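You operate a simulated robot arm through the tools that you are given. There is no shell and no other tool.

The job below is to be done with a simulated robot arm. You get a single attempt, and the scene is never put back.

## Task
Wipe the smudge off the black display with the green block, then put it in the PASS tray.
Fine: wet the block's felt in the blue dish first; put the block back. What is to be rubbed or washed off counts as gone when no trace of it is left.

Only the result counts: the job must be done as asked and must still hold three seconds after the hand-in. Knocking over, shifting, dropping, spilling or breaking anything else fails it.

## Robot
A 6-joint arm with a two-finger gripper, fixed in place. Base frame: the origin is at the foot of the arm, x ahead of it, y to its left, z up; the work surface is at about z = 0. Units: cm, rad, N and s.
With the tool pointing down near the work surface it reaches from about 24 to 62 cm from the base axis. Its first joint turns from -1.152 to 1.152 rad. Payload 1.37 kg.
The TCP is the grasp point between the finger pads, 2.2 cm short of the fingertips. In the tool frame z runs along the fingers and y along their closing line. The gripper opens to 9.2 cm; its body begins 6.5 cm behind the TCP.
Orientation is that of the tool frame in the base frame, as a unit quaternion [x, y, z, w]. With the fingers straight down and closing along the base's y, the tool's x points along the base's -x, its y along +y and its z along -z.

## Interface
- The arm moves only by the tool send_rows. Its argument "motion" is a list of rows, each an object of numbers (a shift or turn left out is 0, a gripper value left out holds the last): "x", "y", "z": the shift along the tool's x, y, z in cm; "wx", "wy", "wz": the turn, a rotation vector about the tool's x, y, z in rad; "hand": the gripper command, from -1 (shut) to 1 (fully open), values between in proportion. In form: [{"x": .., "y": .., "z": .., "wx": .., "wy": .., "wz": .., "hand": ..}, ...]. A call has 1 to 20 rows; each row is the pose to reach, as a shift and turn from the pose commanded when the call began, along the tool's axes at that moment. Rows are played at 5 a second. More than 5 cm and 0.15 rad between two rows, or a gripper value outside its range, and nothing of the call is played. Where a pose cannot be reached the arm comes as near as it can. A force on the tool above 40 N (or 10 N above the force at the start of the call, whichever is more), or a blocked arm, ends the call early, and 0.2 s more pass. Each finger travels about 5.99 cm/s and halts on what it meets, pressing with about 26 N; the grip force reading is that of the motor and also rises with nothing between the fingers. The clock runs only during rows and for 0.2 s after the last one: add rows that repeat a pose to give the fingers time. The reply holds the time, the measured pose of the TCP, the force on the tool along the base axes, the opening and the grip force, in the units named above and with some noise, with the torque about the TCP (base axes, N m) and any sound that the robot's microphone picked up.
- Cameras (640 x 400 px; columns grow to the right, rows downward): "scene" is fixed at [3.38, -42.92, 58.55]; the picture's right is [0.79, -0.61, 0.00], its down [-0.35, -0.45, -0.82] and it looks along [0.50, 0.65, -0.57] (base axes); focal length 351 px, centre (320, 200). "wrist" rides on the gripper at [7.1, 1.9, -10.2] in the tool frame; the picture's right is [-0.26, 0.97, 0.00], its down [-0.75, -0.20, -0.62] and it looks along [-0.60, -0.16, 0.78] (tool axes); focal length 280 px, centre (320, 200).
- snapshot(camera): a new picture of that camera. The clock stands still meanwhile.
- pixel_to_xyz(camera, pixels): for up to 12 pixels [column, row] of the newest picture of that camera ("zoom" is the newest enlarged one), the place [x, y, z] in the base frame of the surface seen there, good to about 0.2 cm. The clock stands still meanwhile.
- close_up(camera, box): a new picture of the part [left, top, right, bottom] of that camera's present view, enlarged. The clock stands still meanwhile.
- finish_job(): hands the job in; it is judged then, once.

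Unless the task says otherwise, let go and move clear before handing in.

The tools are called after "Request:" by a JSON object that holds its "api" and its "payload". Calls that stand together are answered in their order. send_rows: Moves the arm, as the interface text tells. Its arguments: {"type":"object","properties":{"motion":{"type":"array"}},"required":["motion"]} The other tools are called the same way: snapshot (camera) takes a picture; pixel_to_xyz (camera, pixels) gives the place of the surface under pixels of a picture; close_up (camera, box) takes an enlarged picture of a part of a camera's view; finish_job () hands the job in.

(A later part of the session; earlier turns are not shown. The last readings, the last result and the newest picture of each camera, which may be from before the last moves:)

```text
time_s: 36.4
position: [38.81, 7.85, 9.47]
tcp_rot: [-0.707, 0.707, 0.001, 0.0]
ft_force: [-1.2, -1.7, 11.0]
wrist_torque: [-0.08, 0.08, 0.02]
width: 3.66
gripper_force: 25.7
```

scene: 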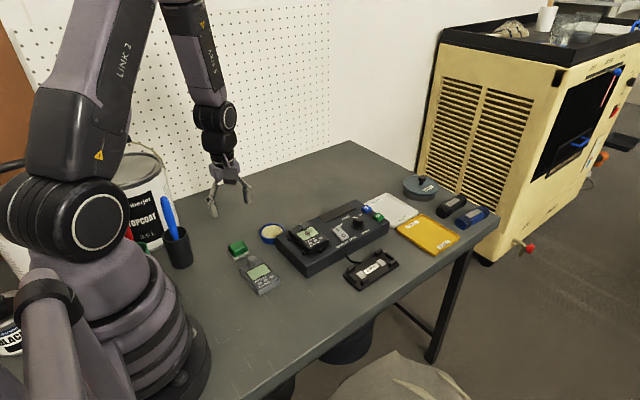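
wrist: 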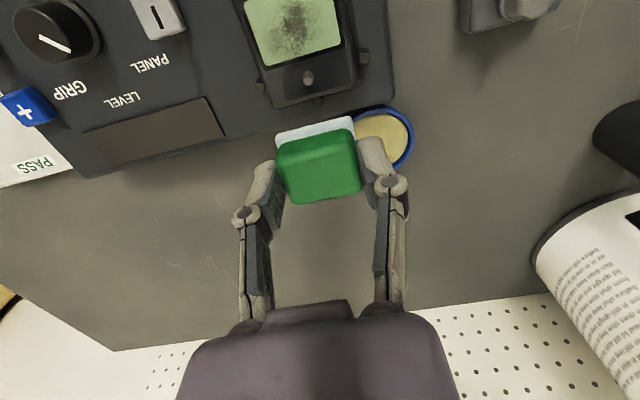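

The force is 11 N at contact, so I'll repeat the rubbing lanes across the whole screen.

Request:
{"api": "send_rows", "payload": {"motion": [{"y": 0.5, "hand": -0.6}, {"y": 1.0}, {"y": 0.5}, {"y": 0}, {"y": -0.5}, {"y": -1.1}, {"y": -1.1, "x": 0.3}, {"y": -0.5, "x": 0.3}, {"y": 0, "x": 0.3}, {"y": 0.5, "x": 0.3}, {"y": 1.0, "x": 0.3}, {"y": 1.0, "x": -0.2}, {"y": 0.5, "x": -0.2}, {"y": 0, "x": -0.2}, {"y": -0.5, "x": -0.2}, {"y": -1.1, "x": -0.2}, {"y": -1.1, "x": 0}, {"y": -0.5, "x": 0}, {"y": 0, "x": 0}, {"y": 0, "x": 0}]}}

Request:
{"api": "send_rows", "payload": {"motion": [{"z": -0.5, "hand": -0.6}, {"z": -2}, {"z": -3.7}, {"z": -3.7, "x": -2}, {"z": -3.7, "x": -4}, {"z": -3.7, "x": -5.4}, {"z": -3.7, "x": -5.4}]}}

Request:
{"api": "close_up", "payload": {"camera": "scene", "box": [296, 222, 326, 244]}}

Request:
{"api": "close_up", "payload": {"camera": "scene", "box": [210, 170, 350, 290]}}

Request:
{"api": "snapshot", "payload": {"camera": "wrist"}}

```text
time_s: 40.6
position: [38.69, 7.77, 9.21]
tcp_rot: [-0.707, 0.707, 0.0, 0.0]
ft_force: [0.4, -0.9, 2.8]
wrist_torque: [-0.03, -0.02, 0.02]
width: 3.66
gripper_force: 25.8
```

```text
time_s: 42.2
position: [38.64, 13.22, 12.96]
tcp_rot: [0.707, -0.707, 0.0, -0.001]
ft_force: [0.5, -0.3, -0.4]
wrist_torque: [-0.03, -0.03, 0.01]
width: 3.66
gripper_force: 25.9
```

```text
16.00 times, centred on (311, 233) of scene
```

zoom: 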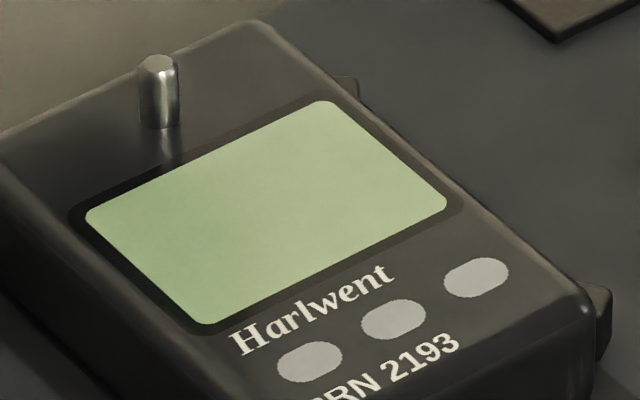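

```text
3.33 times, centred on (280, 230) of scene
```

zoom: 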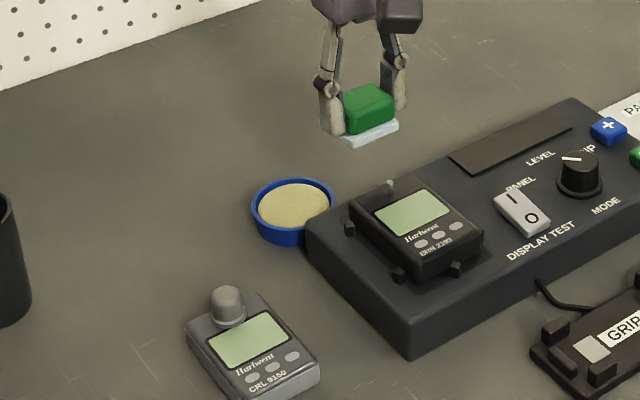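

```text
taken
```

wrist: 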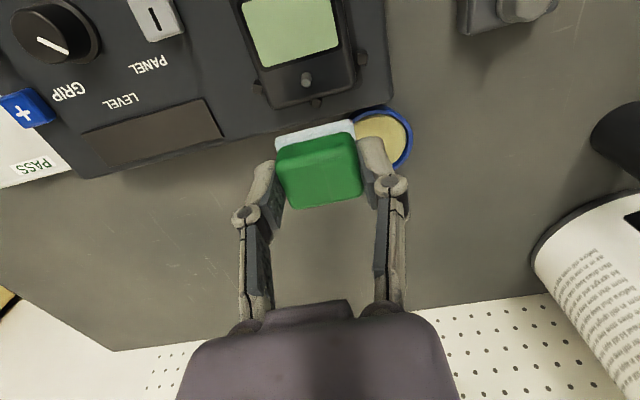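

The screen is spotless and everything else is in place. I'll carry the block back above its original spot (25.45, 17.38).

Request:
{"api": "send_rows", "payload": {"motion": [{"y": 1.5, "x": -0.5, "hand": -0.6}, {"y": 4, "x": -1.3}, {"y": 6.5, "x": -2.1}, {"y": 9, "x": -2.9}, {"y": 11.5, "x": -3.7}, {"y": 13.2, "x": -4.25}, {"y": 13.2, "x": -4.25, "z": 2}, {"y": 13.2, "x": -4.25, "z": 4}, {"y": 13.2, "x": -4.25, "z": 6}, {"y": 13.2, "x": -4.25, "z": 6}]}}

Request:
{"api": "snapshot", "payload": {"camera": "wrist"}}

Request:
{"api": "close_up", "payload": {"camera": "scene", "box": [190, 190, 310, 290]}}

```text
time_s: 44.4
position: [25.47, 17.44, 6.94]
tcp_rot: [0.708, -0.707, -0.001, 0.0]
ft_force: [0.0, 0.1, -0.1]
wrist_torque: [0.0, 0.01, 0.0]
width: 3.67
gripper_force: 25.8
```

```text
taken
```

wrist: 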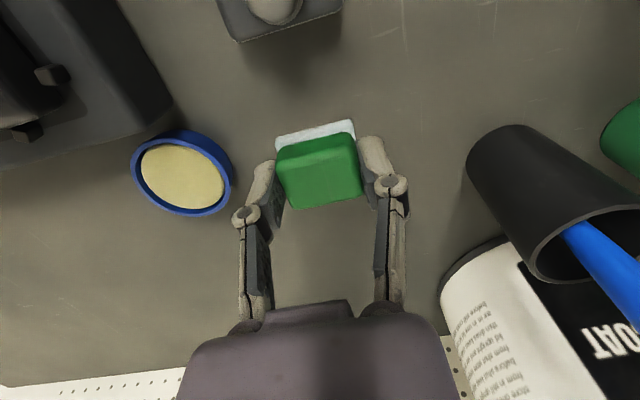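

```text
4.00 times, centred on (250, 240) of scene
```

zoom: 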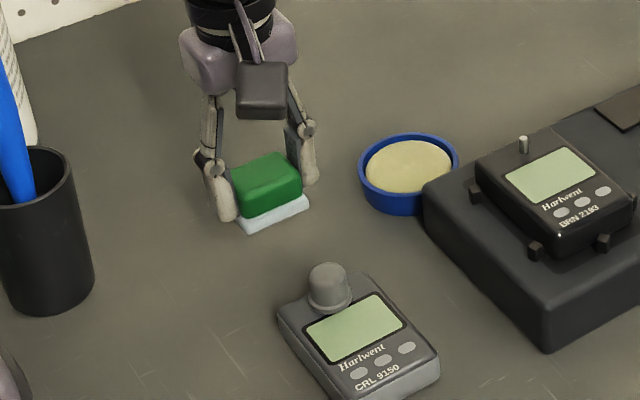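

TCP is at (25.47, 17.44), over the original spot. I'll lower to just above the expected contact at z≈2.95–3.2.

Request:
{"api": "send_rows", "payload": {"motion": [{"z": 1.2, "hand": -0.6}, {"z": 2.4}, {"z": 3.2}, {"z": 3.5}, {"z": 3.65}, {"z": 3.65}]}}

```text
time_s: 45.8
position: [25.58, 17.46, 3.32]
tcp_rot: [-0.707, 0.707, 0.0, 0.001]
ft_force: [-0.9, -0.1, -0.5]
wrist_torque: [-0.02, 0.0, -0.02]
width: 3.69
gripper_force: 26.3
```

Request:
{"api": "send_rows", "payload": {"motion": [{"z": 0.08, "hand": -0.6}, {"z": 0.16}, {"z": 0.22}, {"z": 0.22}]}}

Request:
{"api": "close_up", "payload": {"camera": "scene", "box": [210, 220, 280, 270]}}

```text
time_s: 46.8
position: [25.53, 17.37, 3.12]
tcp_rot: [0.708, -0.707, 0.0, 0.0]
ft_force: [-1.7, 0.0, 4.1]
wrist_torque: [-0.01, 0.04, -0.01]
width: 3.67
gripper_force: 25.7
```

```text
8.00 times, centred on (245, 245) of scene
```

zoom: 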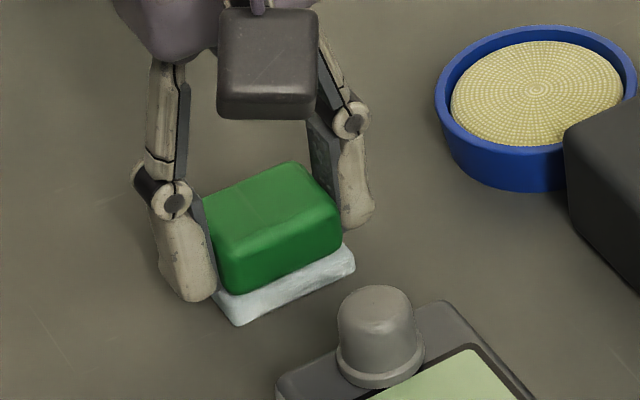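

The block is on the table (4.1 N at z=3.12). I'll release it and rise straight up.

Request:
{"api": "send_rows", "payload": {"motion": [{"z": 0, "hand": -0.15}, {"z": 0, "hand": 0.05}, {"z": 0, "hand": 0.25}, {"z": 0, "hand": 0.3}, {"z": 0, "hand": 0.3}, {"z": -1.0}, {"z": -3.0}, {"z": -6}, {"z": -9}, {"z": -11}, {"z": -11}]}}

Request:
{"api": "snapshot", "payload": {"camera": "wrist"}}

Request:
{"api": "close_up", "payload": {"camera": "scene", "box": [210, 190, 350, 300]}}

```text
time_s: 49.2
position: [25.6, 17.49, 14.13]
tcp_rot: [-0.707, 0.707, 0.001, 0.0]
ft_force: [0.0, -0.4, 0.7]
wrist_torque: [0.0, 0.0, 0.01]
width: 5.98
gripper_force: 0.0
```

```text
taken
```

wrist: 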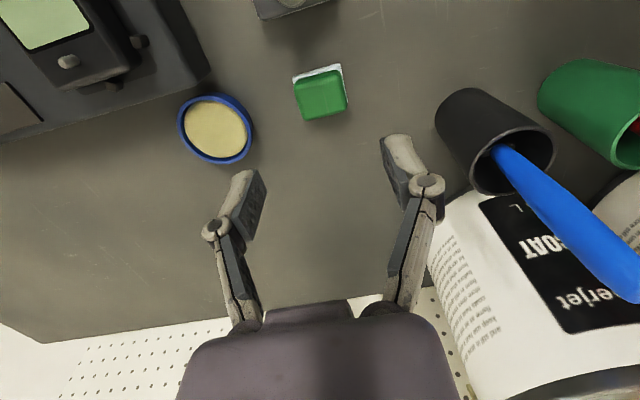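

```text
3.64 times, centred on (280, 245) of scene
```

zoom: 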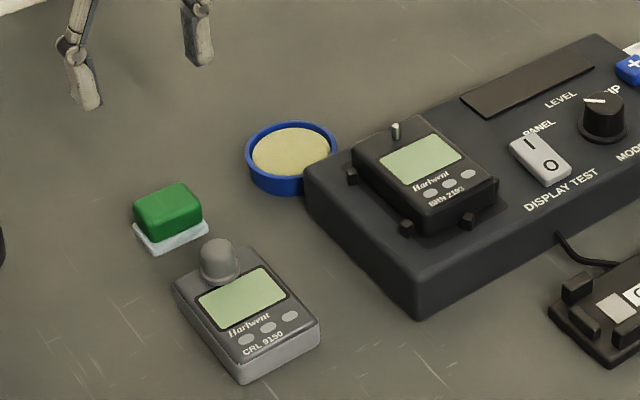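

The block is back exactly where it was (zoom (168,215), same as at the start). Now I'll move over the instrument to inspect the pegs for the pickup.

Request:
{"api": "send_rows", "payload": {"motion": [{"y": -1.5, "x": 0.8, "z": -1, "hand": 0.5}, {"y": -4, "x": 2.1, "z": -2}, {"y": -6.5, "x": 3.4, "z": -3}, {"y": -9, "x": 4.8, "z": -3}, {"y": -11.5, "x": 6.2, "z": -3}, {"y": -13.05, "x": 7, "z": -3}, {"y": -13.05, "x": 7, "z": -3}]}}

Request:
{"api": "snapshot", "payload": {"camera": "wrist"}}

Request:
{"api": "close_up", "payload": {"camera": "wrist", "box": [200, 0, 400, 140]}}

```text
time_s: 50.8
position: [38.64, 10.59, 17.28]
tcp_rot: [-0.707, 0.707, 0.0, 0.0]
ft_force: [0.5, 0.6, -0.3]
wrist_torque: [-0.02, 0.03, -0.01]
width: 6.88
gripper_force: 0.0
```

```text
taken
```

wrist: 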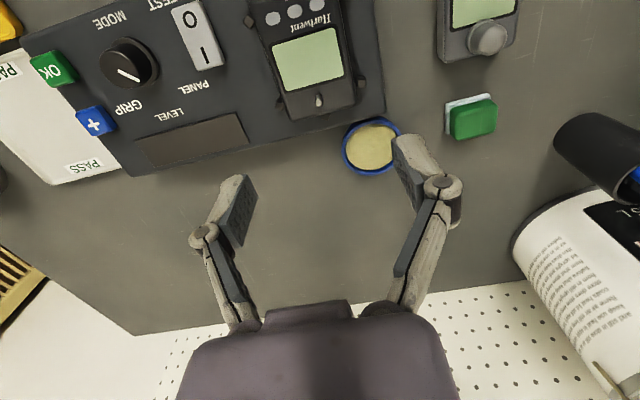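

```text
2.86 times, centred on (300, 70) of wrist
```

zoom: 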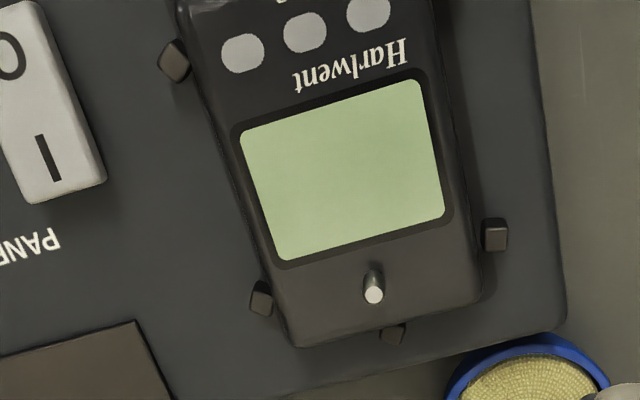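

The screen stays clean, and the pegs on the ±x sides are visible near the device's shaft end. I'll shift toward -y to see the whole device and measure it.

Request:
{"api": "send_rows", "payload": {"motion": [{"x": 1.5, "hand": 0.7}, {"x": 3.2}, {"x": 3.2}]}}

Request:
{"api": "snapshot", "payload": {"camera": "wrist"}}

Request:
{"api": "close_up", "payload": {"camera": "wrist", "box": [220, 20, 400, 180]}}

```text
time_s: 51.6
position: [38.67, 7.32, 17.1]
tcp_rot: [-0.707, 0.707, 0.0, 0.001]
ft_force: [0.2, 0.1, 0.5]
wrist_torque: [-0.03, 0.0, -0.02]
width: 7.82
gripper_force: 0.1
```

```text
taken
```

wrist: 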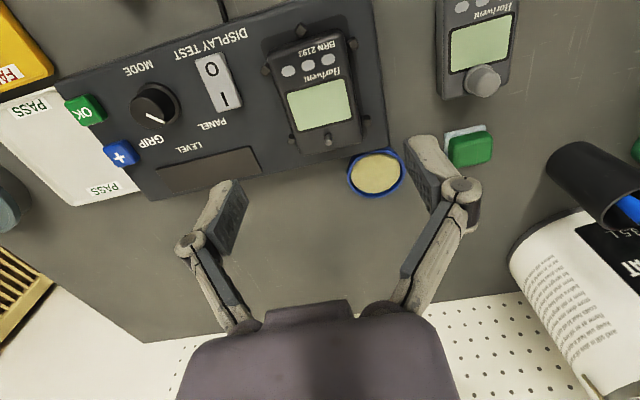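

```text
2.50 times, centred on (310, 100) of wrist
```

zoom: 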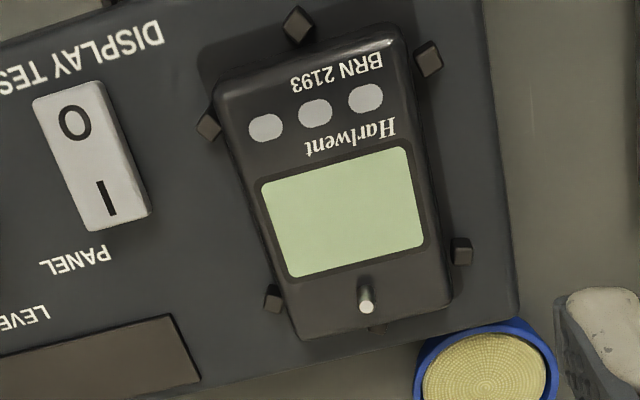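

The whole device and its six pegs are in view: pegs at zoom (300,25), (428,58), (208,123), (460,250), (273,298) and (375,330). I'll measure them along with the device edges and the PASS tray.

Request:
{"api": "pixel_to_xyz", "payload": {"camera": "zoom", "pixels": [[208, 122], [428, 56], [460, 248], [273, 297], [297, 22], [222, 90], [393, 35], [443, 300], [302, 330], [250, 220], [425, 160], [366, 305]]}}

Request:
{"api": "pixel_to_xyz", "payload": {"camera": "wrist", "pixels": [[50, 130], [75, 203], [137, 188], [40, 95], [10, 120], [60, 160], [100, 175], [80, 98], [110, 145], [118, 155], [85, 110], [20, 170]]}}

Request:
{"api": "pixel_to_xyz", "payload": {"camera": "scene", "pixels": [[390, 208], [365, 204], [386, 194], [417, 212], [400, 222], [395, 200], [375, 199], [405, 212], [385, 210], [400, 205], [390, 197], [380, 196]]}}

```text
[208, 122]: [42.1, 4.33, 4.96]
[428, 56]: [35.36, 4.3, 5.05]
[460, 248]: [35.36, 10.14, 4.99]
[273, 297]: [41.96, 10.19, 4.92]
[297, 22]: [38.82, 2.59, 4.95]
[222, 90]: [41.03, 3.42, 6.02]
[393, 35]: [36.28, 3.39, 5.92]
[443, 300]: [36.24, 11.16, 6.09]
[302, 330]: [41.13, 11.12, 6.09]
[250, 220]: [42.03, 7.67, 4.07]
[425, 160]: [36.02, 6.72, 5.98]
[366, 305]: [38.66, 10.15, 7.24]
```

```text
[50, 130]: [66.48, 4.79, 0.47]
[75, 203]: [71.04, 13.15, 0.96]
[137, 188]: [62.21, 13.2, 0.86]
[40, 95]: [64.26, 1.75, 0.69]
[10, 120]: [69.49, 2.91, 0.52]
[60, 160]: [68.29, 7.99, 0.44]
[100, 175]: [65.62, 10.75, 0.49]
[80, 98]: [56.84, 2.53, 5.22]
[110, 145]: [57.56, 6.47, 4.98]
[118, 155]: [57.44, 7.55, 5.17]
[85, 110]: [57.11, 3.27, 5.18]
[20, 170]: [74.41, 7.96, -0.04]
```

```text
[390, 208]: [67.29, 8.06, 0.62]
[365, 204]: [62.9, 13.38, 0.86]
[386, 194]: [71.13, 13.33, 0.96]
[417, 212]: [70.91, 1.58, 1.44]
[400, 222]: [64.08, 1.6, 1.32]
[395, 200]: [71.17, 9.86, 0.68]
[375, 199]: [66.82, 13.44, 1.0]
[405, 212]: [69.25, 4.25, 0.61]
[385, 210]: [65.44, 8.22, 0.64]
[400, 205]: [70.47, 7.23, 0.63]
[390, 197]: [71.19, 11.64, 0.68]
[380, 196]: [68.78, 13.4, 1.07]
```

The PASS tray spans x≈62.2–71, y≈1.6–13.4, just past the 62 cm straight-down reach. I'll need the fingers tilted outward there, with the closing line along y so the device stays level. I'll turn back to the default yaw and tilt 25° outward, then test the reach in free space.

Request:
{"api": "send_rows", "payload": {"motion": [{"wz": 0.14, "z": -0.5, "hand": 1}, {"wz": 0.28, "z": -1}, {"wz": 0.42, "z": -1.5}, {"wz": 0.56, "z": -2}, {"wz": 0.7, "z": -2.5}, {"wz": 0.84, "z": -3}, {"wz": 0.98, "z": -3}, {"wz": 1.12, "z": -3}, {"wz": 1.26, "z": -3}, {"wz": 1.4, "z": -3}, {"wz": 1.5, "z": -3}, {"wz": 1.5708, "z": -3}, {"wz": 1.5708, "z": -3}]}}

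Request:
{"api": "send_rows", "payload": {"motion": [{"wy": -0.12}, {"wy": -0.24}, {"wy": -0.36}, {"wy": -0.4363}, {"wy": -0.4363}]}}

Request:
{"api": "snapshot", "payload": {"camera": "wrist"}}

Request:
{"api": "snapshot", "payload": {"camera": "scene"}}

```text
time_s: 54.4
position: [38.61, 7.21, 20.12]
tcp_rot: [0.0, 1.0, 0.0, 0.0]
ft_force: [-0.1, 0.1, -0.3]
wrist_torque: [0.02, -0.03, 0.0]
width: 9.22
gripper_force: 0.0
```

```text
time_s: 55.6
position: [38.59, 6.56, 20.13]
tcp_rot: [0.004, 0.982, -0.02, 0.19]
ft_force: [0.2, -0.5, 0.5]
wrist_torque: [-0.03, -0.01, 0.02]
width: 9.2
gripper_force: 0.0
out of reach, approached as far as the arm can: row 4, 5
```

```text
taken
```

wrist: 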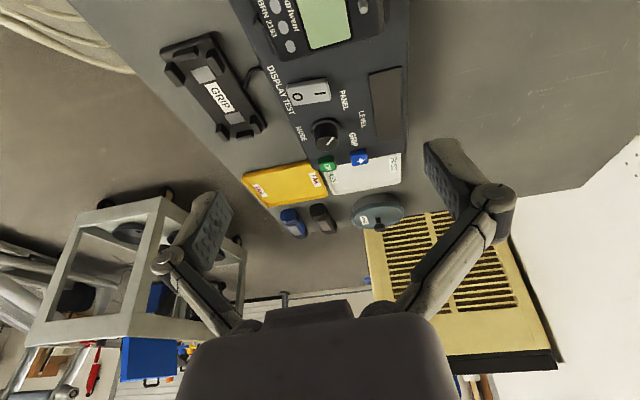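

```text
taken
```

scene: 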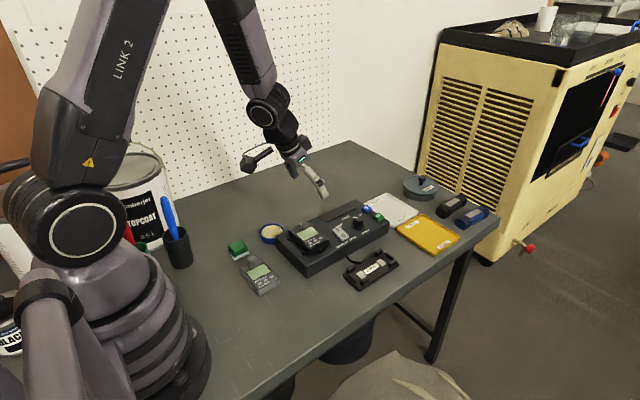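

At this close-in spot the arm stopped near a 22° tilt. I'll back off to about 20° and check the pose.

Request:
{"api": "send_rows", "payload": {"motion": [{"wy": 0.05}, {"wy": 0.09}, {"wy": 0.09}]}}

```text
time_s: 56.4
position: [38.62, 6.23, 20.04]
tcp_rot: [0.005, 0.987, -0.028, 0.16]
ft_force: [-0.1, 0.9, 1.1]
wrist_torque: [-0.01, 0.02, 0.01]
width: 9.2
gripper_force: 0.1
out of reach, approached as far as the arm can: row 2
```

Near this tilt the tool lines up with the forearm, which explains the odd drift. I'll move away from that pose first: straighten the tool, then test the tilt further out where the arm geometry suits it.

Request:
{"api": "send_rows", "payload": {"motion": [{"wy": 0.1}, {"wy": 0.2}, {"wy": 0.2}, {"wy": 0.2}]}}

```text
time_s: 57.4
position: [38.65, 6.43, 20.02]
tcp_rot: [0.006, 0.999, -0.019, 0.045]
ft_force: [-0.2, 0.2, 0.5]
wrist_torque: [0.01, -0.01, 0.02]
width: 9.21
gripper_force: 0.1
out of reach, approached as far as the arm can: row 1
```

The tool is nearly upright again. I'll correct the small leftover rotation and move toward the tray at height, then test the tilt there.

Request:
{"api": "send_rows", "payload": {"motion": [{"wx": -0.038, "wy": 0.09, "wz": -0.012}, {"wx": -0.038, "wy": 0.09, "wz": -0.012}]}}

```text
time_s: 58.0
position: [38.57, 6.54, 19.93]
tcp_rot: [0.0, 1.0, 0.0, 0.001]
ft_force: [-0.5, -0.3, 0.6]
wrist_torque: [0.02, -0.01, -0.02]
width: 9.2
gripper_force: 0.1
```

The tool is exactly upright now. I'll move out to about (57, 7.3, 17) and try the outward tilt there.

Request:
{"api": "send_rows", "payload": {"motion": [{"x": -3, "y": 0.2}, {"x": -6, "y": 0.4}, {"x": -9, "y": 0.6}, {"x": -12, "y": 0.8, "z": 1}, {"x": -15, "y": 0.8, "z": 2}, {"x": -18, "y": 0.8, "z": 3}, {"x": -18, "y": 0.8, "z": 3}]}}

Request:
{"api": "send_rows", "payload": {"motion": [{"wy": -0.12}, {"wy": -0.24}, {"wy": -0.36}, {"wy": -0.36}]}}

Request:
{"api": "snapshot", "payload": {"camera": "wrist"}}

Request:
{"api": "snapshot", "payload": {"camera": "scene"}}

```text
time_s: 59.6
position: [56.66, 7.27, 17.03]
tcp_rot: [-0.001, 1.0, 0.001, 0.0]
ft_force: [0.7, 0.0, -0.4]
wrist_torque: [0.01, 0.01, 0.0]
width: 9.2
gripper_force: 0.1
```

```text
time_s: 60.6
position: [56.58, 7.34, 17.08]
tcp_rot: [0.0, 0.983, -0.001, 0.181]
ft_force: [0.7, -0.5, -0.7]
wrist_torque: [0.01, 0.02, 0.0]
width: 9.22
gripper_force: 0.1
```

```text
taken
```

wrist: 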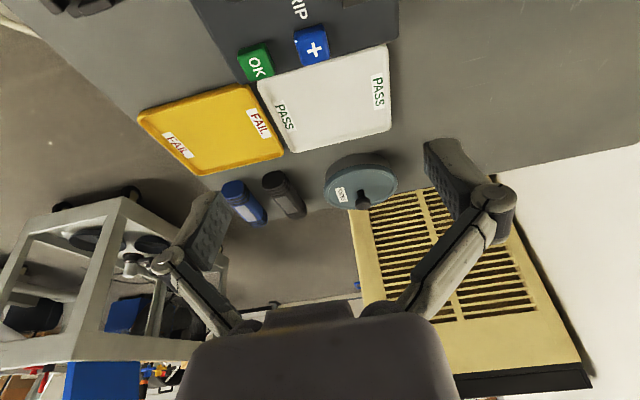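

```text
taken
```

scene: 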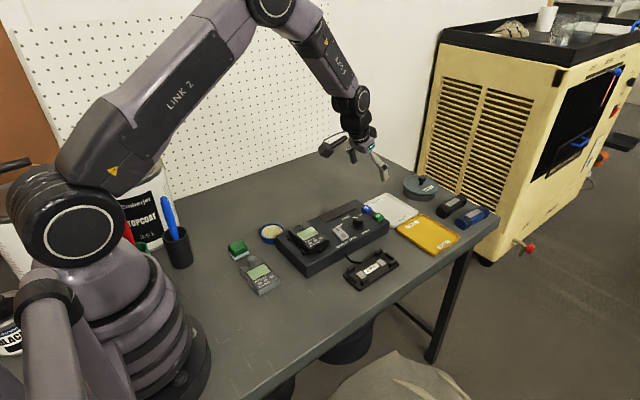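

The 20.6° tilt works here. I'll measure the PASS tray's rim and floor and the neighbouring jar from this view.

Request:
{"api": "close_up", "payload": {"camera": "wrist", "box": [220, 20, 420, 220]}}

Request:
{"api": "pixel_to_xyz", "payload": {"camera": "wrist", "pixels": [[265, 88], [386, 52], [388, 130], [295, 151], [272, 92], [382, 58], [383, 124], [297, 144], [330, 100], [360, 180], [326, 180], [362, 155]]}}

Request:
{"api": "pixel_to_xyz", "payload": {"camera": "wrist", "pixels": [[312, 44], [326, 60], [253, 63], [268, 78], [260, 100], [280, 145], [340, 205], [390, 170], [300, 78], [350, 62], [340, 140], [386, 90]]}}

```text
2.00 times, centred on (320, 120) of wrist
```

zoom: 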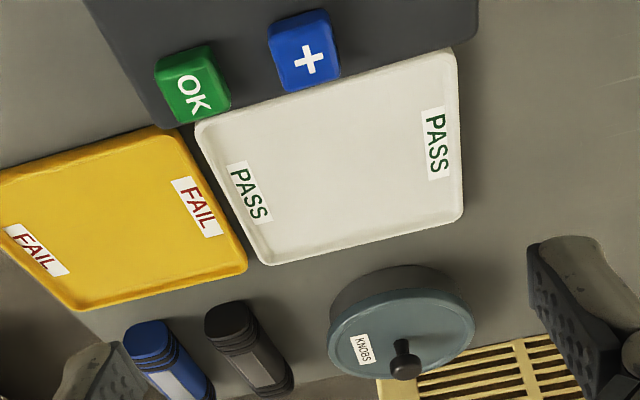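

```text
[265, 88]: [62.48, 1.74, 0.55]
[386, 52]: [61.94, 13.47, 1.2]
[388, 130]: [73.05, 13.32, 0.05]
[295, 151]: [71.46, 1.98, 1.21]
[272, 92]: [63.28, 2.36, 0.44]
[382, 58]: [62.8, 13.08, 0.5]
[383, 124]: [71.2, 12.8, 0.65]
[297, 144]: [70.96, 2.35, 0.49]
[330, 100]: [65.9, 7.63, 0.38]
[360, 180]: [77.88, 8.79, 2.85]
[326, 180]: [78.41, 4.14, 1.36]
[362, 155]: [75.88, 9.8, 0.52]
```

```text
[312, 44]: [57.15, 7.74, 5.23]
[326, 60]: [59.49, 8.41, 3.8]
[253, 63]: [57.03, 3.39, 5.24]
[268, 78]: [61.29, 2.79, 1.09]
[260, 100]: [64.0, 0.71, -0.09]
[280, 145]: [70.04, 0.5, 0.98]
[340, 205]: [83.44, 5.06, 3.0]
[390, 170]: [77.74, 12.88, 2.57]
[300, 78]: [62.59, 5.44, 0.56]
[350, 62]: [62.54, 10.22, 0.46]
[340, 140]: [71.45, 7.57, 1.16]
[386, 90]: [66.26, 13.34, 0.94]
```

The tray floor spans x≈62.5–71, y≈2.2–13.1 at z≈0.45, and the jar starts at x≈74.5. I'll test whether the 20° tilt can reach over the tray centre, still high above it.

Request:
{"api": "send_rows", "payload": {"motion": [{"x": -1.29, "z": 2.195}, {"x": -2.58, "z": 4.39}, {"x": -3.87, "z": 6.585}, {"x": -5.16, "z": 8.78}, {"x": -6.45, "z": 10.975}, {"x": -6.45, "z": 10.975}]}}

Request:
{"api": "snapshot", "payload": {"camera": "scene"}}

```text
time_s: 62.0
position: [66.27, 7.27, 8.99]
tcp_rot: [-0.001, 0.984, 0.0, 0.179]
ft_force: [-0.1, 0.1, -1.5]
wrist_torque: [0.0, -0.01, 0.01]
width: 9.21
gripper_force: 0.1
```

```text
taken
```

scene: 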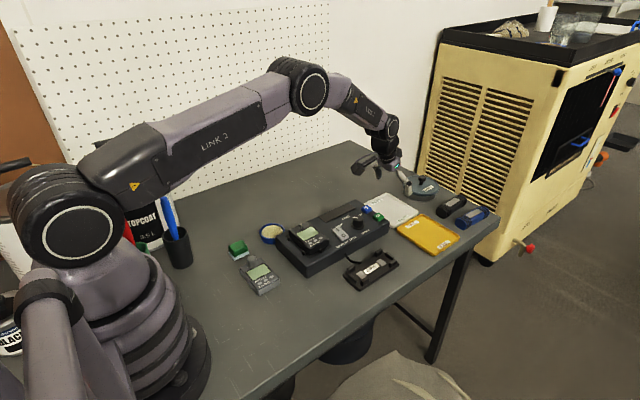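

It reaches (66.3, 7.3, 9.0). I'll lower to z≈4.5, with the fingertips about 1 cm above the rim, to confirm the reach near the tray.

Request:
{"api": "send_rows", "payload": {"motion": [{"x": 0.53, "z": 1.4}, {"x": 1.06, "z": 2.8}, {"x": 1.585, "z": 4.2}, {"x": 1.585, "z": 4.2}]}}

Request:
{"api": "close_up", "payload": {"camera": "scene", "box": [340, 130, 480, 260]}}

```text
time_s: 63.0
position: [66.41, 7.29, 4.73]
tcp_rot: [0.0, 0.984, 0.0, 0.18]
ft_force: [-0.4, 0.2, -0.1]
wrist_torque: [0.0, 0.04, 0.01]
width: 9.2
gripper_force: 0.0
```

```text
3.08 times, centred on (410, 195) of scene
```

zoom: 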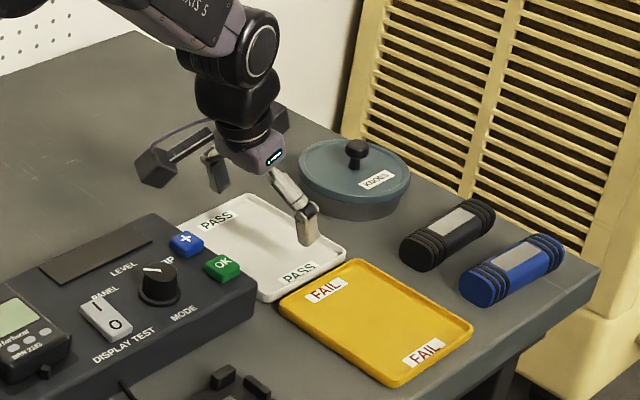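

The reach near the tray is confirmed at 20.6° tilt. I'll see whether a smaller tilt of about 12° also reaches here, since that would be easier at the pickup.

Request:
{"api": "send_rows", "payload": {"motion": [{"wy": 0.07}, {"wy": 0.14}, {"wy": 0.14}]}}

```text
time_s: 63.8
position: [66.43, 7.17, 4.7]
tcp_rot: [0.0, 0.994, 0.0, 0.11]
ft_force: [0.4, 0.5, 0.5]
wrist_torque: [0.0, 0.02, 0.03]
width: 9.21
gripper_force: 0.0
```

A 12.6° tilt also reaches. I'll try a still smaller one.

Request:
{"api": "send_rows", "payload": {"motion": [{"wy": 0.06}, {"wy": 0.12}, {"wy": 0.12}]}}

```text
time_s: 64.6
position: [64.93, 7.12, 4.86]
tcp_rot: [0.0, 0.999, 0.0, 0.05]
ft_force: [0.1, 0.7, 0.5]
wrist_torque: [0.04, 0.0, -0.03]
width: 9.19
gripper_force: 0.0
out of reach, approached as far as the arm can: row 2, 3
```

The limit shows at about 6° tilt, so around 14° (0.25 rad) at the tray is enough. The plan: lift the device upright out of its pegs by its short sides, set it on free table at about (50, 19.5), re-grip it lengthwise with the tilt, and place it in the tray. First I'll retreat upward.

Request:
{"api": "send_rows", "payload": {"motion": [{"z": -2}, {"z": -5}, {"z": -8}, {"z": -11}, {"z": -13}, {"z": -13}]}}

```text
time_s: 66.0
position: [63.62, 7.33, 17.76]
tcp_rot: [0.001, 0.999, 0.0, 0.05]
ft_force: [0.7, 0.2, 0.3]
wrist_torque: [-0.01, 0.0, -0.02]
width: 9.2
gripper_force: 0.2
```

Request:
{"api": "send_rows", "payload": {"motion": [{"wy": 0.05}, {"wy": 0.1}, {"wy": 0.1}]}}

```text
time_s: 66.8
position: [63.56, 7.1, 17.74]
tcp_rot: [0.0, 1.0, 0.0, 0.001]
ft_force: [-1.0, -0.5, -0.1]
wrist_torque: [0.0, 0.0, -0.03]
width: 9.21
gripper_force: 0.1
```

The tool is upright. I'll move back over the instrument while turning the gripper to close along x.

Request:
{"api": "send_rows", "payload": {"motion": [{"x": 2, "wz": -0.13, "hand": 0.435}, {"x": 4, "wz": -0.26}, {"x": 6, "wz": -0.39}, {"x": 8, "wz": -0.52}, {"x": 10, "wz": -0.65}, {"x": 12, "wz": -0.78}, {"x": 14, "wz": -0.91}, {"x": 16, "wz": -1.04}, {"x": 18, "wz": -1.17}, {"x": 20, "wz": -1.3}, {"x": 22, "wz": -1.43}, {"x": 24, "wz": -1.55}, {"x": 24.9, "wz": -1.5708}, {"x": 24.9, "wz": -1.5708}, {"x": 24.9, "wz": -1.5708}]}}

Request:
{"api": "snapshot", "payload": {"camera": "wrist"}}

```text
time_s: 70.0
position: [38.74, 7.07, 17.64]
tcp_rot: [0.707, -0.707, 0.0, 0.0]
ft_force: [-0.3, -0.3, 0.0]
wrist_torque: [-0.02, 0.0, -0.02]
width: 6.57
gripper_force: 0.1
```

```text
taken
```

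wrist: 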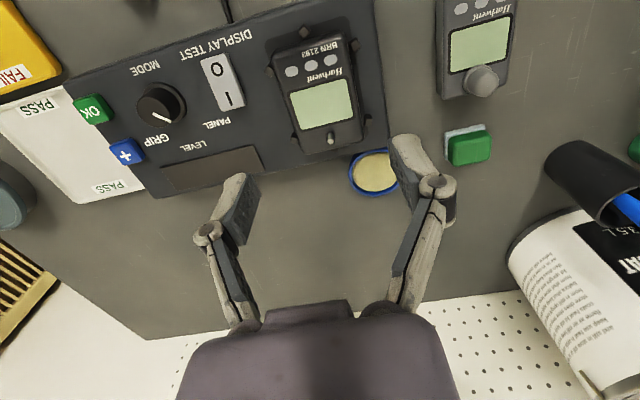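

The device is centred under the gripper in the image. I'll check the rocker switch's nearest edge (about (240,105)) for finger clearance before descending.

Request:
{"api": "pixel_to_xyz", "payload": {"camera": "wrist", "pixels": [[238, 103], [236, 90], [228, 65], [222, 108], [242, 107], [262, 73], [284, 90], [350, 70]]}}

Request:
{"api": "close_up", "payload": {"camera": "wrist", "box": [190, 20, 400, 180]}}

```text
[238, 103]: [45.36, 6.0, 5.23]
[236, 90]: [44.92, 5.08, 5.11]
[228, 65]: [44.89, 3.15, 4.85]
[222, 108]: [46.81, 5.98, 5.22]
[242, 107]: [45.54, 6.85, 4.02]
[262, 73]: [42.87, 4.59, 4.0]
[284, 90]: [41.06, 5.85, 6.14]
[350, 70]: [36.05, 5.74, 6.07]
```

```text
2.50 times, centred on (295, 100) of wrist
```

zoom: 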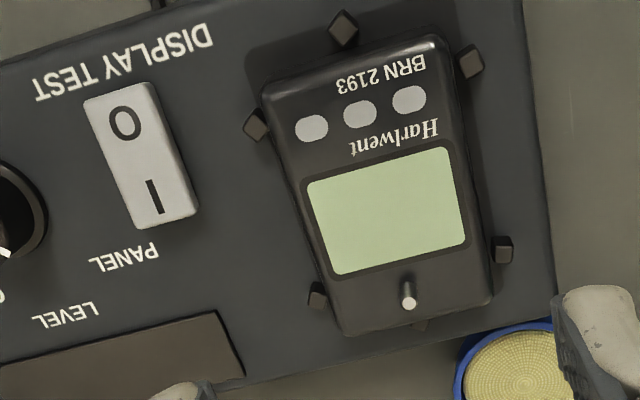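

The rocker starts at x≈44.9 and the +x finger will reach only about 43, so it clears. I'll descend to just above the device and check alignment.

Request:
{"api": "send_rows", "payload": {"motion": [{"x": -0.1, "z": 2, "hand": 0.435}, {"x": -0.15, "z": 4}, {"x": -0.15, "z": 6}, {"x": -0.15, "z": 7.5}, {"x": -0.15, "z": 8}, {"x": -0.15, "z": 8}]}}

Request:
{"api": "snapshot", "payload": {"camera": "wrist"}}

Request:
{"api": "close_up", "payload": {"camera": "scene", "box": [265, 180, 365, 270]}}

```text
time_s: 71.4
position: [38.8, 7.25, 9.72]
tcp_rot: [-0.707, 0.707, 0.0, 0.001]
ft_force: [0.1, -0.5, 0.8]
wrist_torque: [-0.02, -0.02, 0.01]
width: 6.64
gripper_force: 0.1
```

```text
taken
```

wrist: 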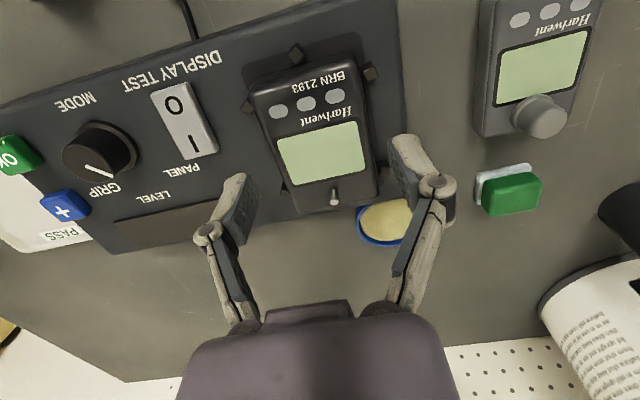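

```text
4.44 times, centred on (315, 225) of scene
```

zoom: 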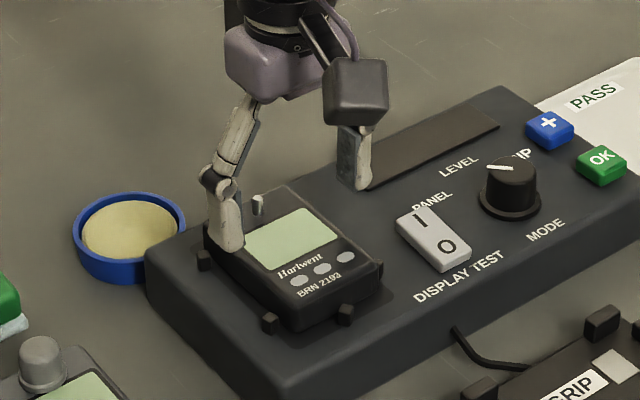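

The fingers straddle the device between the pegs. I'll descend to z≈6.5, with the fingertips just above the rig's top, watching the force.

Request:
{"api": "send_rows", "payload": {"motion": [{"z": 1.0, "hand": 0.435}, {"z": 2.0}, {"z": 2.7}, {"z": 3.1}, {"z": 3.2}, {"z": 3.2}]}}

Request:
{"api": "close_up", "payload": {"camera": "scene", "box": [265, 180, 365, 270]}}

Request:
{"api": "close_up", "payload": {"camera": "wrist", "box": [200, 60, 440, 240]}}

```text
time_s: 72.8
position: [38.8, 7.26, 6.45]
tcp_rot: [0.707, -0.707, 0.001, -0.001]
ft_force: [0.2, -0.1, 0.6]
wrist_torque: [-0.01, -0.02, 0.03]
width: 6.61
gripper_force: 0.0
```

```text
4.44 times, centred on (315, 225) of scene
```

zoom: 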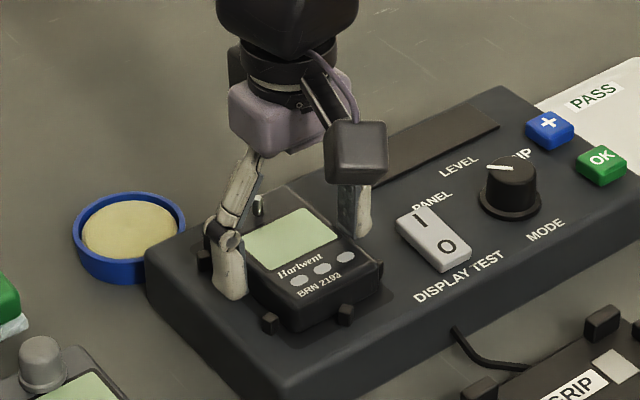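

```text
2.22 times, centred on (320, 150) of wrist
```

zoom: 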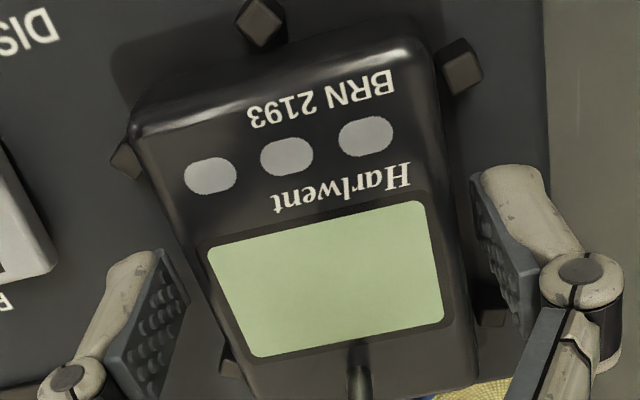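

There's no contact and the gaps are about even on both sides. I'll close on the device.

Request:
{"api": "send_rows", "payload": {"motion": [{"z": 0, "hand": 0.25}, {"z": 0, "hand": 0.1}, {"z": 0, "hand": -0.1}, {"z": 0, "hand": -0.2}, {"z": 0, "hand": -0.2}, {"z": 0, "hand": -0.2}]}}

Request:
{"api": "close_up", "payload": {"camera": "wrist", "box": [200, 60, 440, 240]}}

```text
time_s: 74.2
position: [38.7, 7.26, 6.46]
tcp_rot: [0.708, -0.706, 0.0, 0.001]
ft_force: [-17.6, -0.2, 11.9]
wrist_torque: [-0.02, 0.28, 0.02]
width: 5.53
gripper_force: 26.1
```

```text
2.22 times, centred on (320, 150) of wrist
```

zoom: 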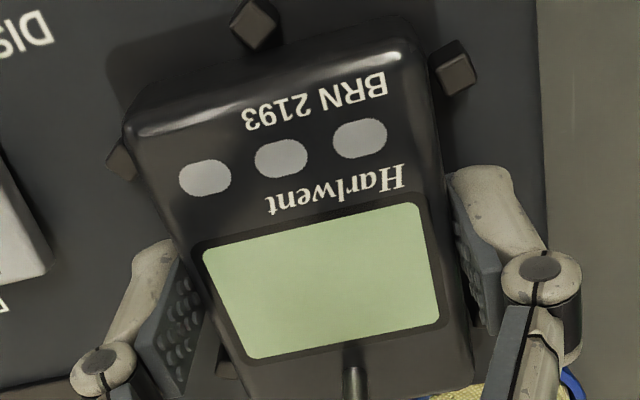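

The device is held (width 5.53), but the tool feels -17.6 N in x, so it sits about 0.1 cm too far toward +x. I'll ease it over to relieve that before lifting.

Request:
{"api": "send_rows", "payload": {"motion": [{"y": 0.05, "hand": -0.2}, {"y": 0.1}, {"y": 0.1}]}}

```text
time_s: 75.0
position: [38.86, 7.23, 6.52]
tcp_rot: [-0.707, 0.708, -0.003, 0.003]
ft_force: [-1.6, -1.4, -0.1]
wrist_torque: [-0.04, 0.08, 0.1]
width: 5.52
gripper_force: 25.4
```

The side force is gone. I'll lift slowly, straight up.

Request:
{"api": "send_rows", "payload": {"motion": [{"y": 0.0, "z": -0.15, "hand": -0.2}, {"z": -0.4}, {"z": -0.8}, {"z": -1.3}, {"z": -1.8}, {"z": -2.3}, {"z": -2.3}]}}

Request:
{"api": "close_up", "payload": {"camera": "scene", "box": [265, 180, 365, 270]}}

Request:
{"api": "snapshot", "payload": {"camera": "wrist"}}

```text
time_s: 76.6
position: [38.6, 7.43, 8.71]
tcp_rot: [0.707, -0.707, 0.001, 0.0]
ft_force: [0.3, -0.5, -0.4]
wrist_torque: [-0.02, 0.0, 0.01]
width: 5.54
gripper_force: 26.0
```

```text
4.44 times, centred on (315, 225) of scene
```

zoom: 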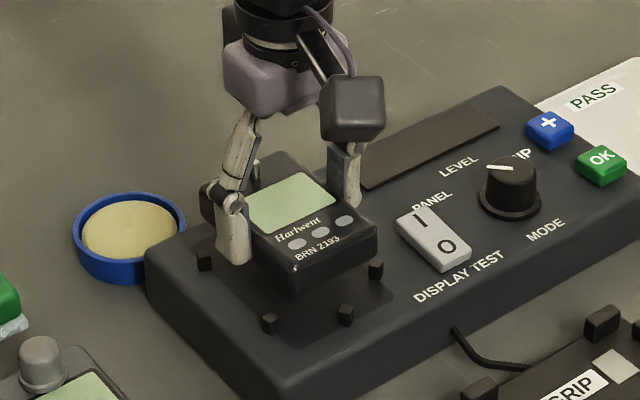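

```text
taken
```

wrist: 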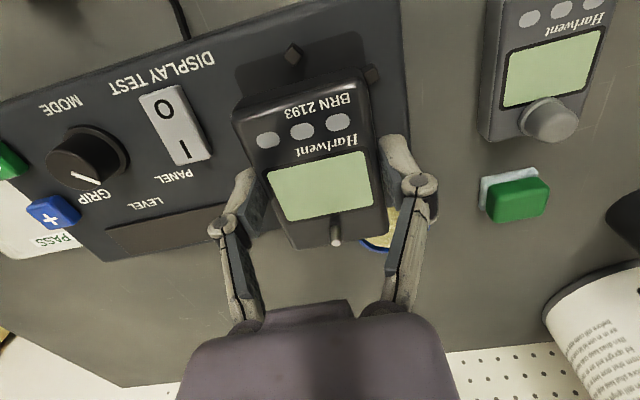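

The device is out of the pegs, level and firmly held. I'll carry it up and over to the free table area near (50, 19.5).

Request:
{"api": "send_rows", "payload": {"motion": [{"z": -1.5, "hand": -0.2}, {"z": -3.5}, {"z": -4.5, "y": -1, "x": -1}, {"z": -4.5, "y": -2.8, "x": -3}, {"z": -4.5, "y": -4.6, "x": -5}, {"z": -4.5, "y": -6.4, "x": -7}, {"z": -4.5, "y": -8.2, "x": -9}, {"z": -4.5, "y": -10, "x": -11}, {"z": -4.5, "y": -11.3, "x": -12.1}, {"z": -4.5, "y": -11.3, "x": -12.1}]}}

Request:
{"api": "snapshot", "payload": {"camera": "scene"}}

Request:
{"api": "snapshot", "payload": {"camera": "wrist"}}

```text
time_s: 78.8
position: [49.98, 19.54, 13.37]
tcp_rot: [0.707, -0.707, 0.001, 0.0]
ft_force: [-1.3, -1.2, -0.4]
wrist_torque: [0.03, 0.01, -0.03]
width: 5.54
gripper_force: 26.0
```

```text
taken
```

scene: 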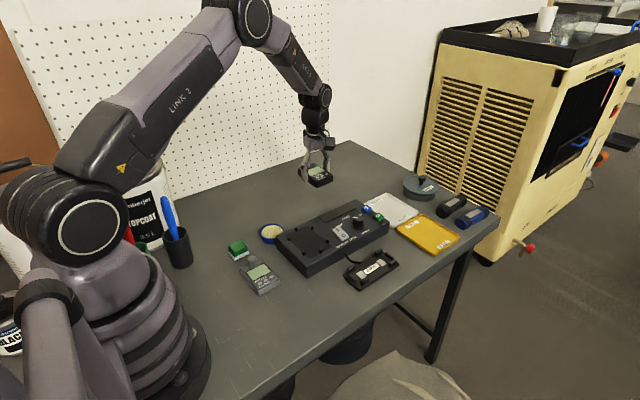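

```text
taken
```

wrist: 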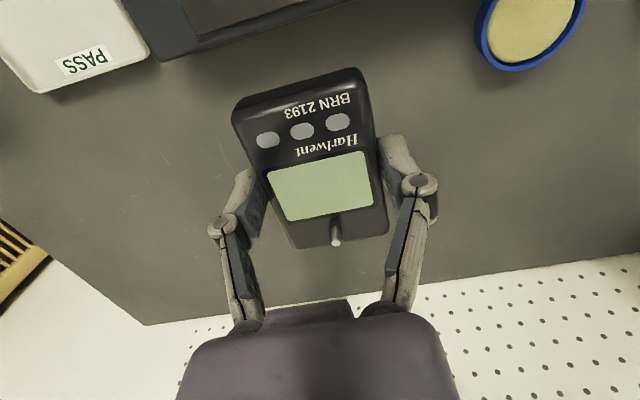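

The table below is clear and the device is level. I'll lower it toward the table, slowing near contact.

Request:
{"api": "send_rows", "payload": {"motion": [{"z": 2, "hand": -0.2}, {"z": 4}, {"z": 6}, {"z": 8}, {"z": 9.5}, {"z": 10.2}, {"z": 10.5}, {"z": 10.5}]}}

Request:
{"api": "close_up", "payload": {"camera": "scene", "box": [270, 130, 370, 220]}}

```text
time_s: 80.6
position: [49.95, 19.28, 2.88]
tcp_rot: [-0.707, 0.707, 0.0, 0.0]
ft_force: [0.0, 0.2, -1.1]
wrist_torque: [-0.01, -0.01, 0.0]
width: 5.58
gripper_force: 25.8
```

```text
4.44 times, centred on (320, 175) of scene
```

zoom: 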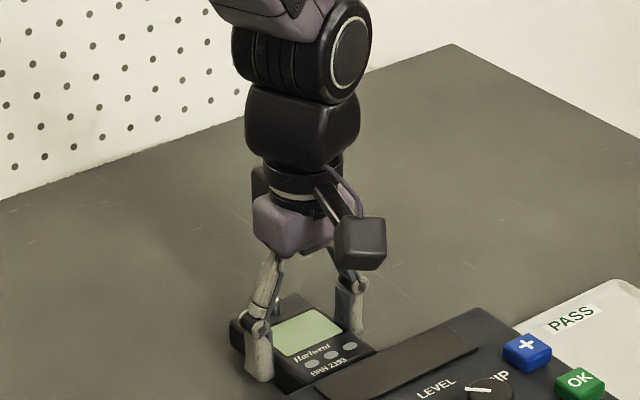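

Request:
{"api": "send_rows", "payload": {"motion": [{"z": 0.12, "hand": -0.2}, {"z": 0.22}, {"z": 0.3}, {"z": 0.36}, {"z": 0.36}]}}

```text
time_s: 81.8
position: [49.94, 19.42, 2.5]
tcp_rot: [-0.707, 0.708, -0.002, 0.001]
ft_force: [0.1, 0.0, 0.5]
wrist_torque: [-0.01, 0.02, 0.02]
width: 5.57
gripper_force: 26.4
```

At z=2.50 the force is still about 0, so I'll continue in very small steps until it touches.

Request:
{"api": "send_rows", "payload": {"motion": [{"z": 0.05, "hand": -0.2}, {"z": 0.1}, {"z": 0.1}]}}

Request:
{"api": "close_up", "payload": {"camera": "scene", "box": [300, 180, 370, 230]}}

```text
time_s: 82.6
position: [50.04, 19.3, 2.43]
tcp_rot: [-0.707, 0.707, -0.001, 0.001]
ft_force: [0.4, 1.3, 6.6]
wrist_torque: [-0.07, 0.23, -0.03]
width: 5.53
gripper_force: 26.1
```

```text
8.00 times, centred on (335, 205) of scene
```

zoom: 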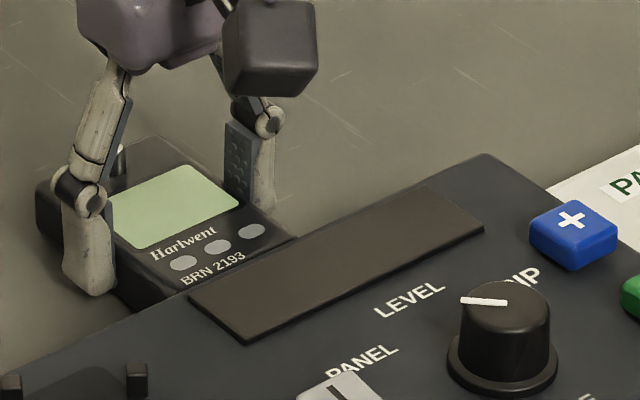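

The device is on the table (6.6 N at z=2.43). I'll release it and rise.

Request:
{"api": "send_rows", "payload": {"motion": [{"z": -0.02, "hand": 0.25}, {"z": -0.02, "hand": 0.35}, {"z": -0.02, "hand": 0.45}, {"z": -0.02, "hand": 0.45}, {"z": -1.0}, {"z": -3.0}, {"z": -6}, {"z": -9}, {"z": -11}, {"z": -11}]}}

Request:
{"api": "snapshot", "payload": {"camera": "wrist"}}

Request:
{"api": "close_up", "payload": {"camera": "wrist", "box": [220, 20, 400, 160]}}

```text
time_s: 84.8
position: [49.77, 19.33, 13.3]
tcp_rot: [-0.707, 0.707, -0.001, 0.0]
ft_force: [0.7, -0.5, 0.9]
wrist_torque: [0.02, -0.04, -0.01]
width: 6.67
gripper_force: 0.0
```

```text
taken
```

wrist: 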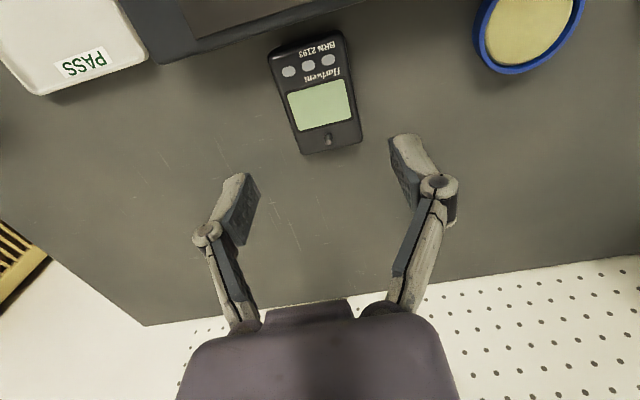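

```text
2.86 times, centred on (310, 90) of wrist
```

zoom: 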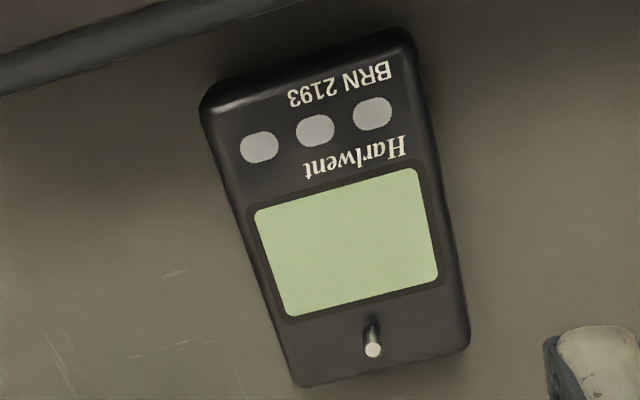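

The device is resting on the table. I'll measure its ends and the gap to the rig for the lengthwise re-grip.

Request:
{"api": "pixel_to_xyz", "payload": {"camera": "zoom", "pixels": [[208, 100], [405, 38], [463, 345], [300, 380], [300, 58], [385, 368], [372, 350], [250, 10], [150, 40], [350, 8], [255, 213], [415, 172]]}}

Request:
{"api": "close_up", "payload": {"camera": "scene", "box": [290, 170, 370, 230]}}

Request:
{"api": "pixel_to_xyz", "payload": {"camera": "scene", "pixels": [[296, 206], [316, 198], [336, 214], [314, 225], [310, 212], [340, 218], [352, 205], [325, 218]]}}

```text
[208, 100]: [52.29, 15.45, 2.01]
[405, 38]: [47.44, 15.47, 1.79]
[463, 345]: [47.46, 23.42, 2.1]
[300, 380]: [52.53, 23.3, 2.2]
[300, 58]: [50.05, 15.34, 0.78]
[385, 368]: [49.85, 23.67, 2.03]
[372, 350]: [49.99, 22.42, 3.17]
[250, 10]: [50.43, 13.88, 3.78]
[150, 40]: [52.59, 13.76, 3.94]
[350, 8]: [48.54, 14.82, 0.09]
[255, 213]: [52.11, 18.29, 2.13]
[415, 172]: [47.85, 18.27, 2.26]
```

```text
6.67 times, centred on (330, 200) of scene
```

zoom: 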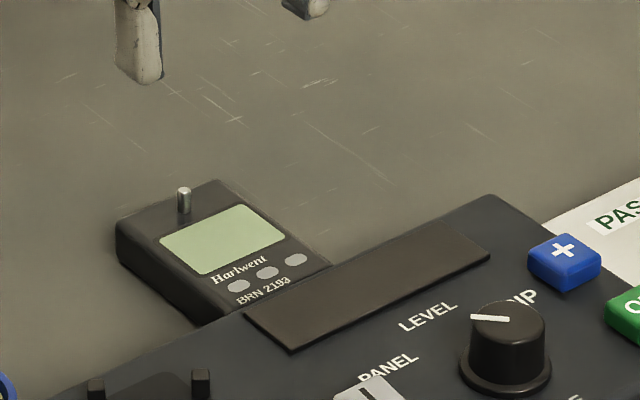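

```text
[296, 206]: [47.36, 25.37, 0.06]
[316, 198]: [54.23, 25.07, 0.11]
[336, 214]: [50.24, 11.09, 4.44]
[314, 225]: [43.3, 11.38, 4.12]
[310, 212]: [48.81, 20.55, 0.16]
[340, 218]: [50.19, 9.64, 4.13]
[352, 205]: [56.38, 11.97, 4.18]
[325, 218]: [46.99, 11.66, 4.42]
```

The device's -y end (y≈15.4) is only about 1.5 cm from the rig wall (y≈13.8), too tight for a finger there. I'll re-grip it the same way and shift it 3 cm further toward +y.

Request:
{"api": "send_rows", "payload": {"motion": [{"z": 2.5, "hand": 0.45}, {"z": 5}, {"z": 7.5}, {"z": 9.5}, {"z": 10.5}, {"z": 10.85}, {"z": 10.85}, {"z": 10.85, "hand": 0.2}, {"z": 10.85, "hand": 0.0}, {"z": 10.85, "hand": -0.2}, {"z": 10.85, "hand": -0.2}, {"z": 10.85, "hand": -0.2}]}}

```text
time_s: 87.4
position: [49.96, 19.31, 2.64]
tcp_rot: [-0.707, 0.707, -0.001, 0.0]
ft_force: [0.9, 1.0, 0.5]
wrist_torque: [0.0, -0.02, 0.0]
width: 5.5
gripper_force: 26.1
```

Gripped again (width 5.50, forces near zero). I'll lift it 2 cm, shift +3 cm in y, and lower until just above contact.

Request:
{"api": "send_rows", "payload": {"motion": [{"z": -0.5, "hand": -0.2}, {"z": -1.2}, {"z": -2}, {"z": -2, "x": -1}, {"z": -2, "x": -2.2}, {"z": -2, "x": -3.2}, {"z": -2, "x": -3.2}, {"z": -1.2, "x": -3.2}, {"z": -0.5, "x": -3.2}, {"z": -0.15, "x": -3.2}, {"z": -0.05, "x": -3.2}, {"z": -0.05, "x": -3.2}]}}

```text
time_s: 90.0
position: [49.83, 22.54, 2.6]
tcp_rot: [-0.707, 0.708, -0.001, 0.0]
ft_force: [-0.3, -0.1, -1.9]
wrist_torque: [-0.02, -0.03, 0.0]
width: 5.53
gripper_force: 26.3
```

Request:
{"api": "send_rows", "payload": {"motion": [{"z": 0.05, "hand": -0.2}, {"z": 0.1}, {"z": 0.13}, {"z": 0.13}]}}

```text
time_s: 91.0
position: [50.01, 22.59, 2.62]
tcp_rot: [-0.707, 0.708, -0.001, 0.0]
ft_force: [-4.7, -0.2, 10.8]
wrist_torque: [-0.06, 0.21, -0.02]
width: 5.55
gripper_force: 26.0
```

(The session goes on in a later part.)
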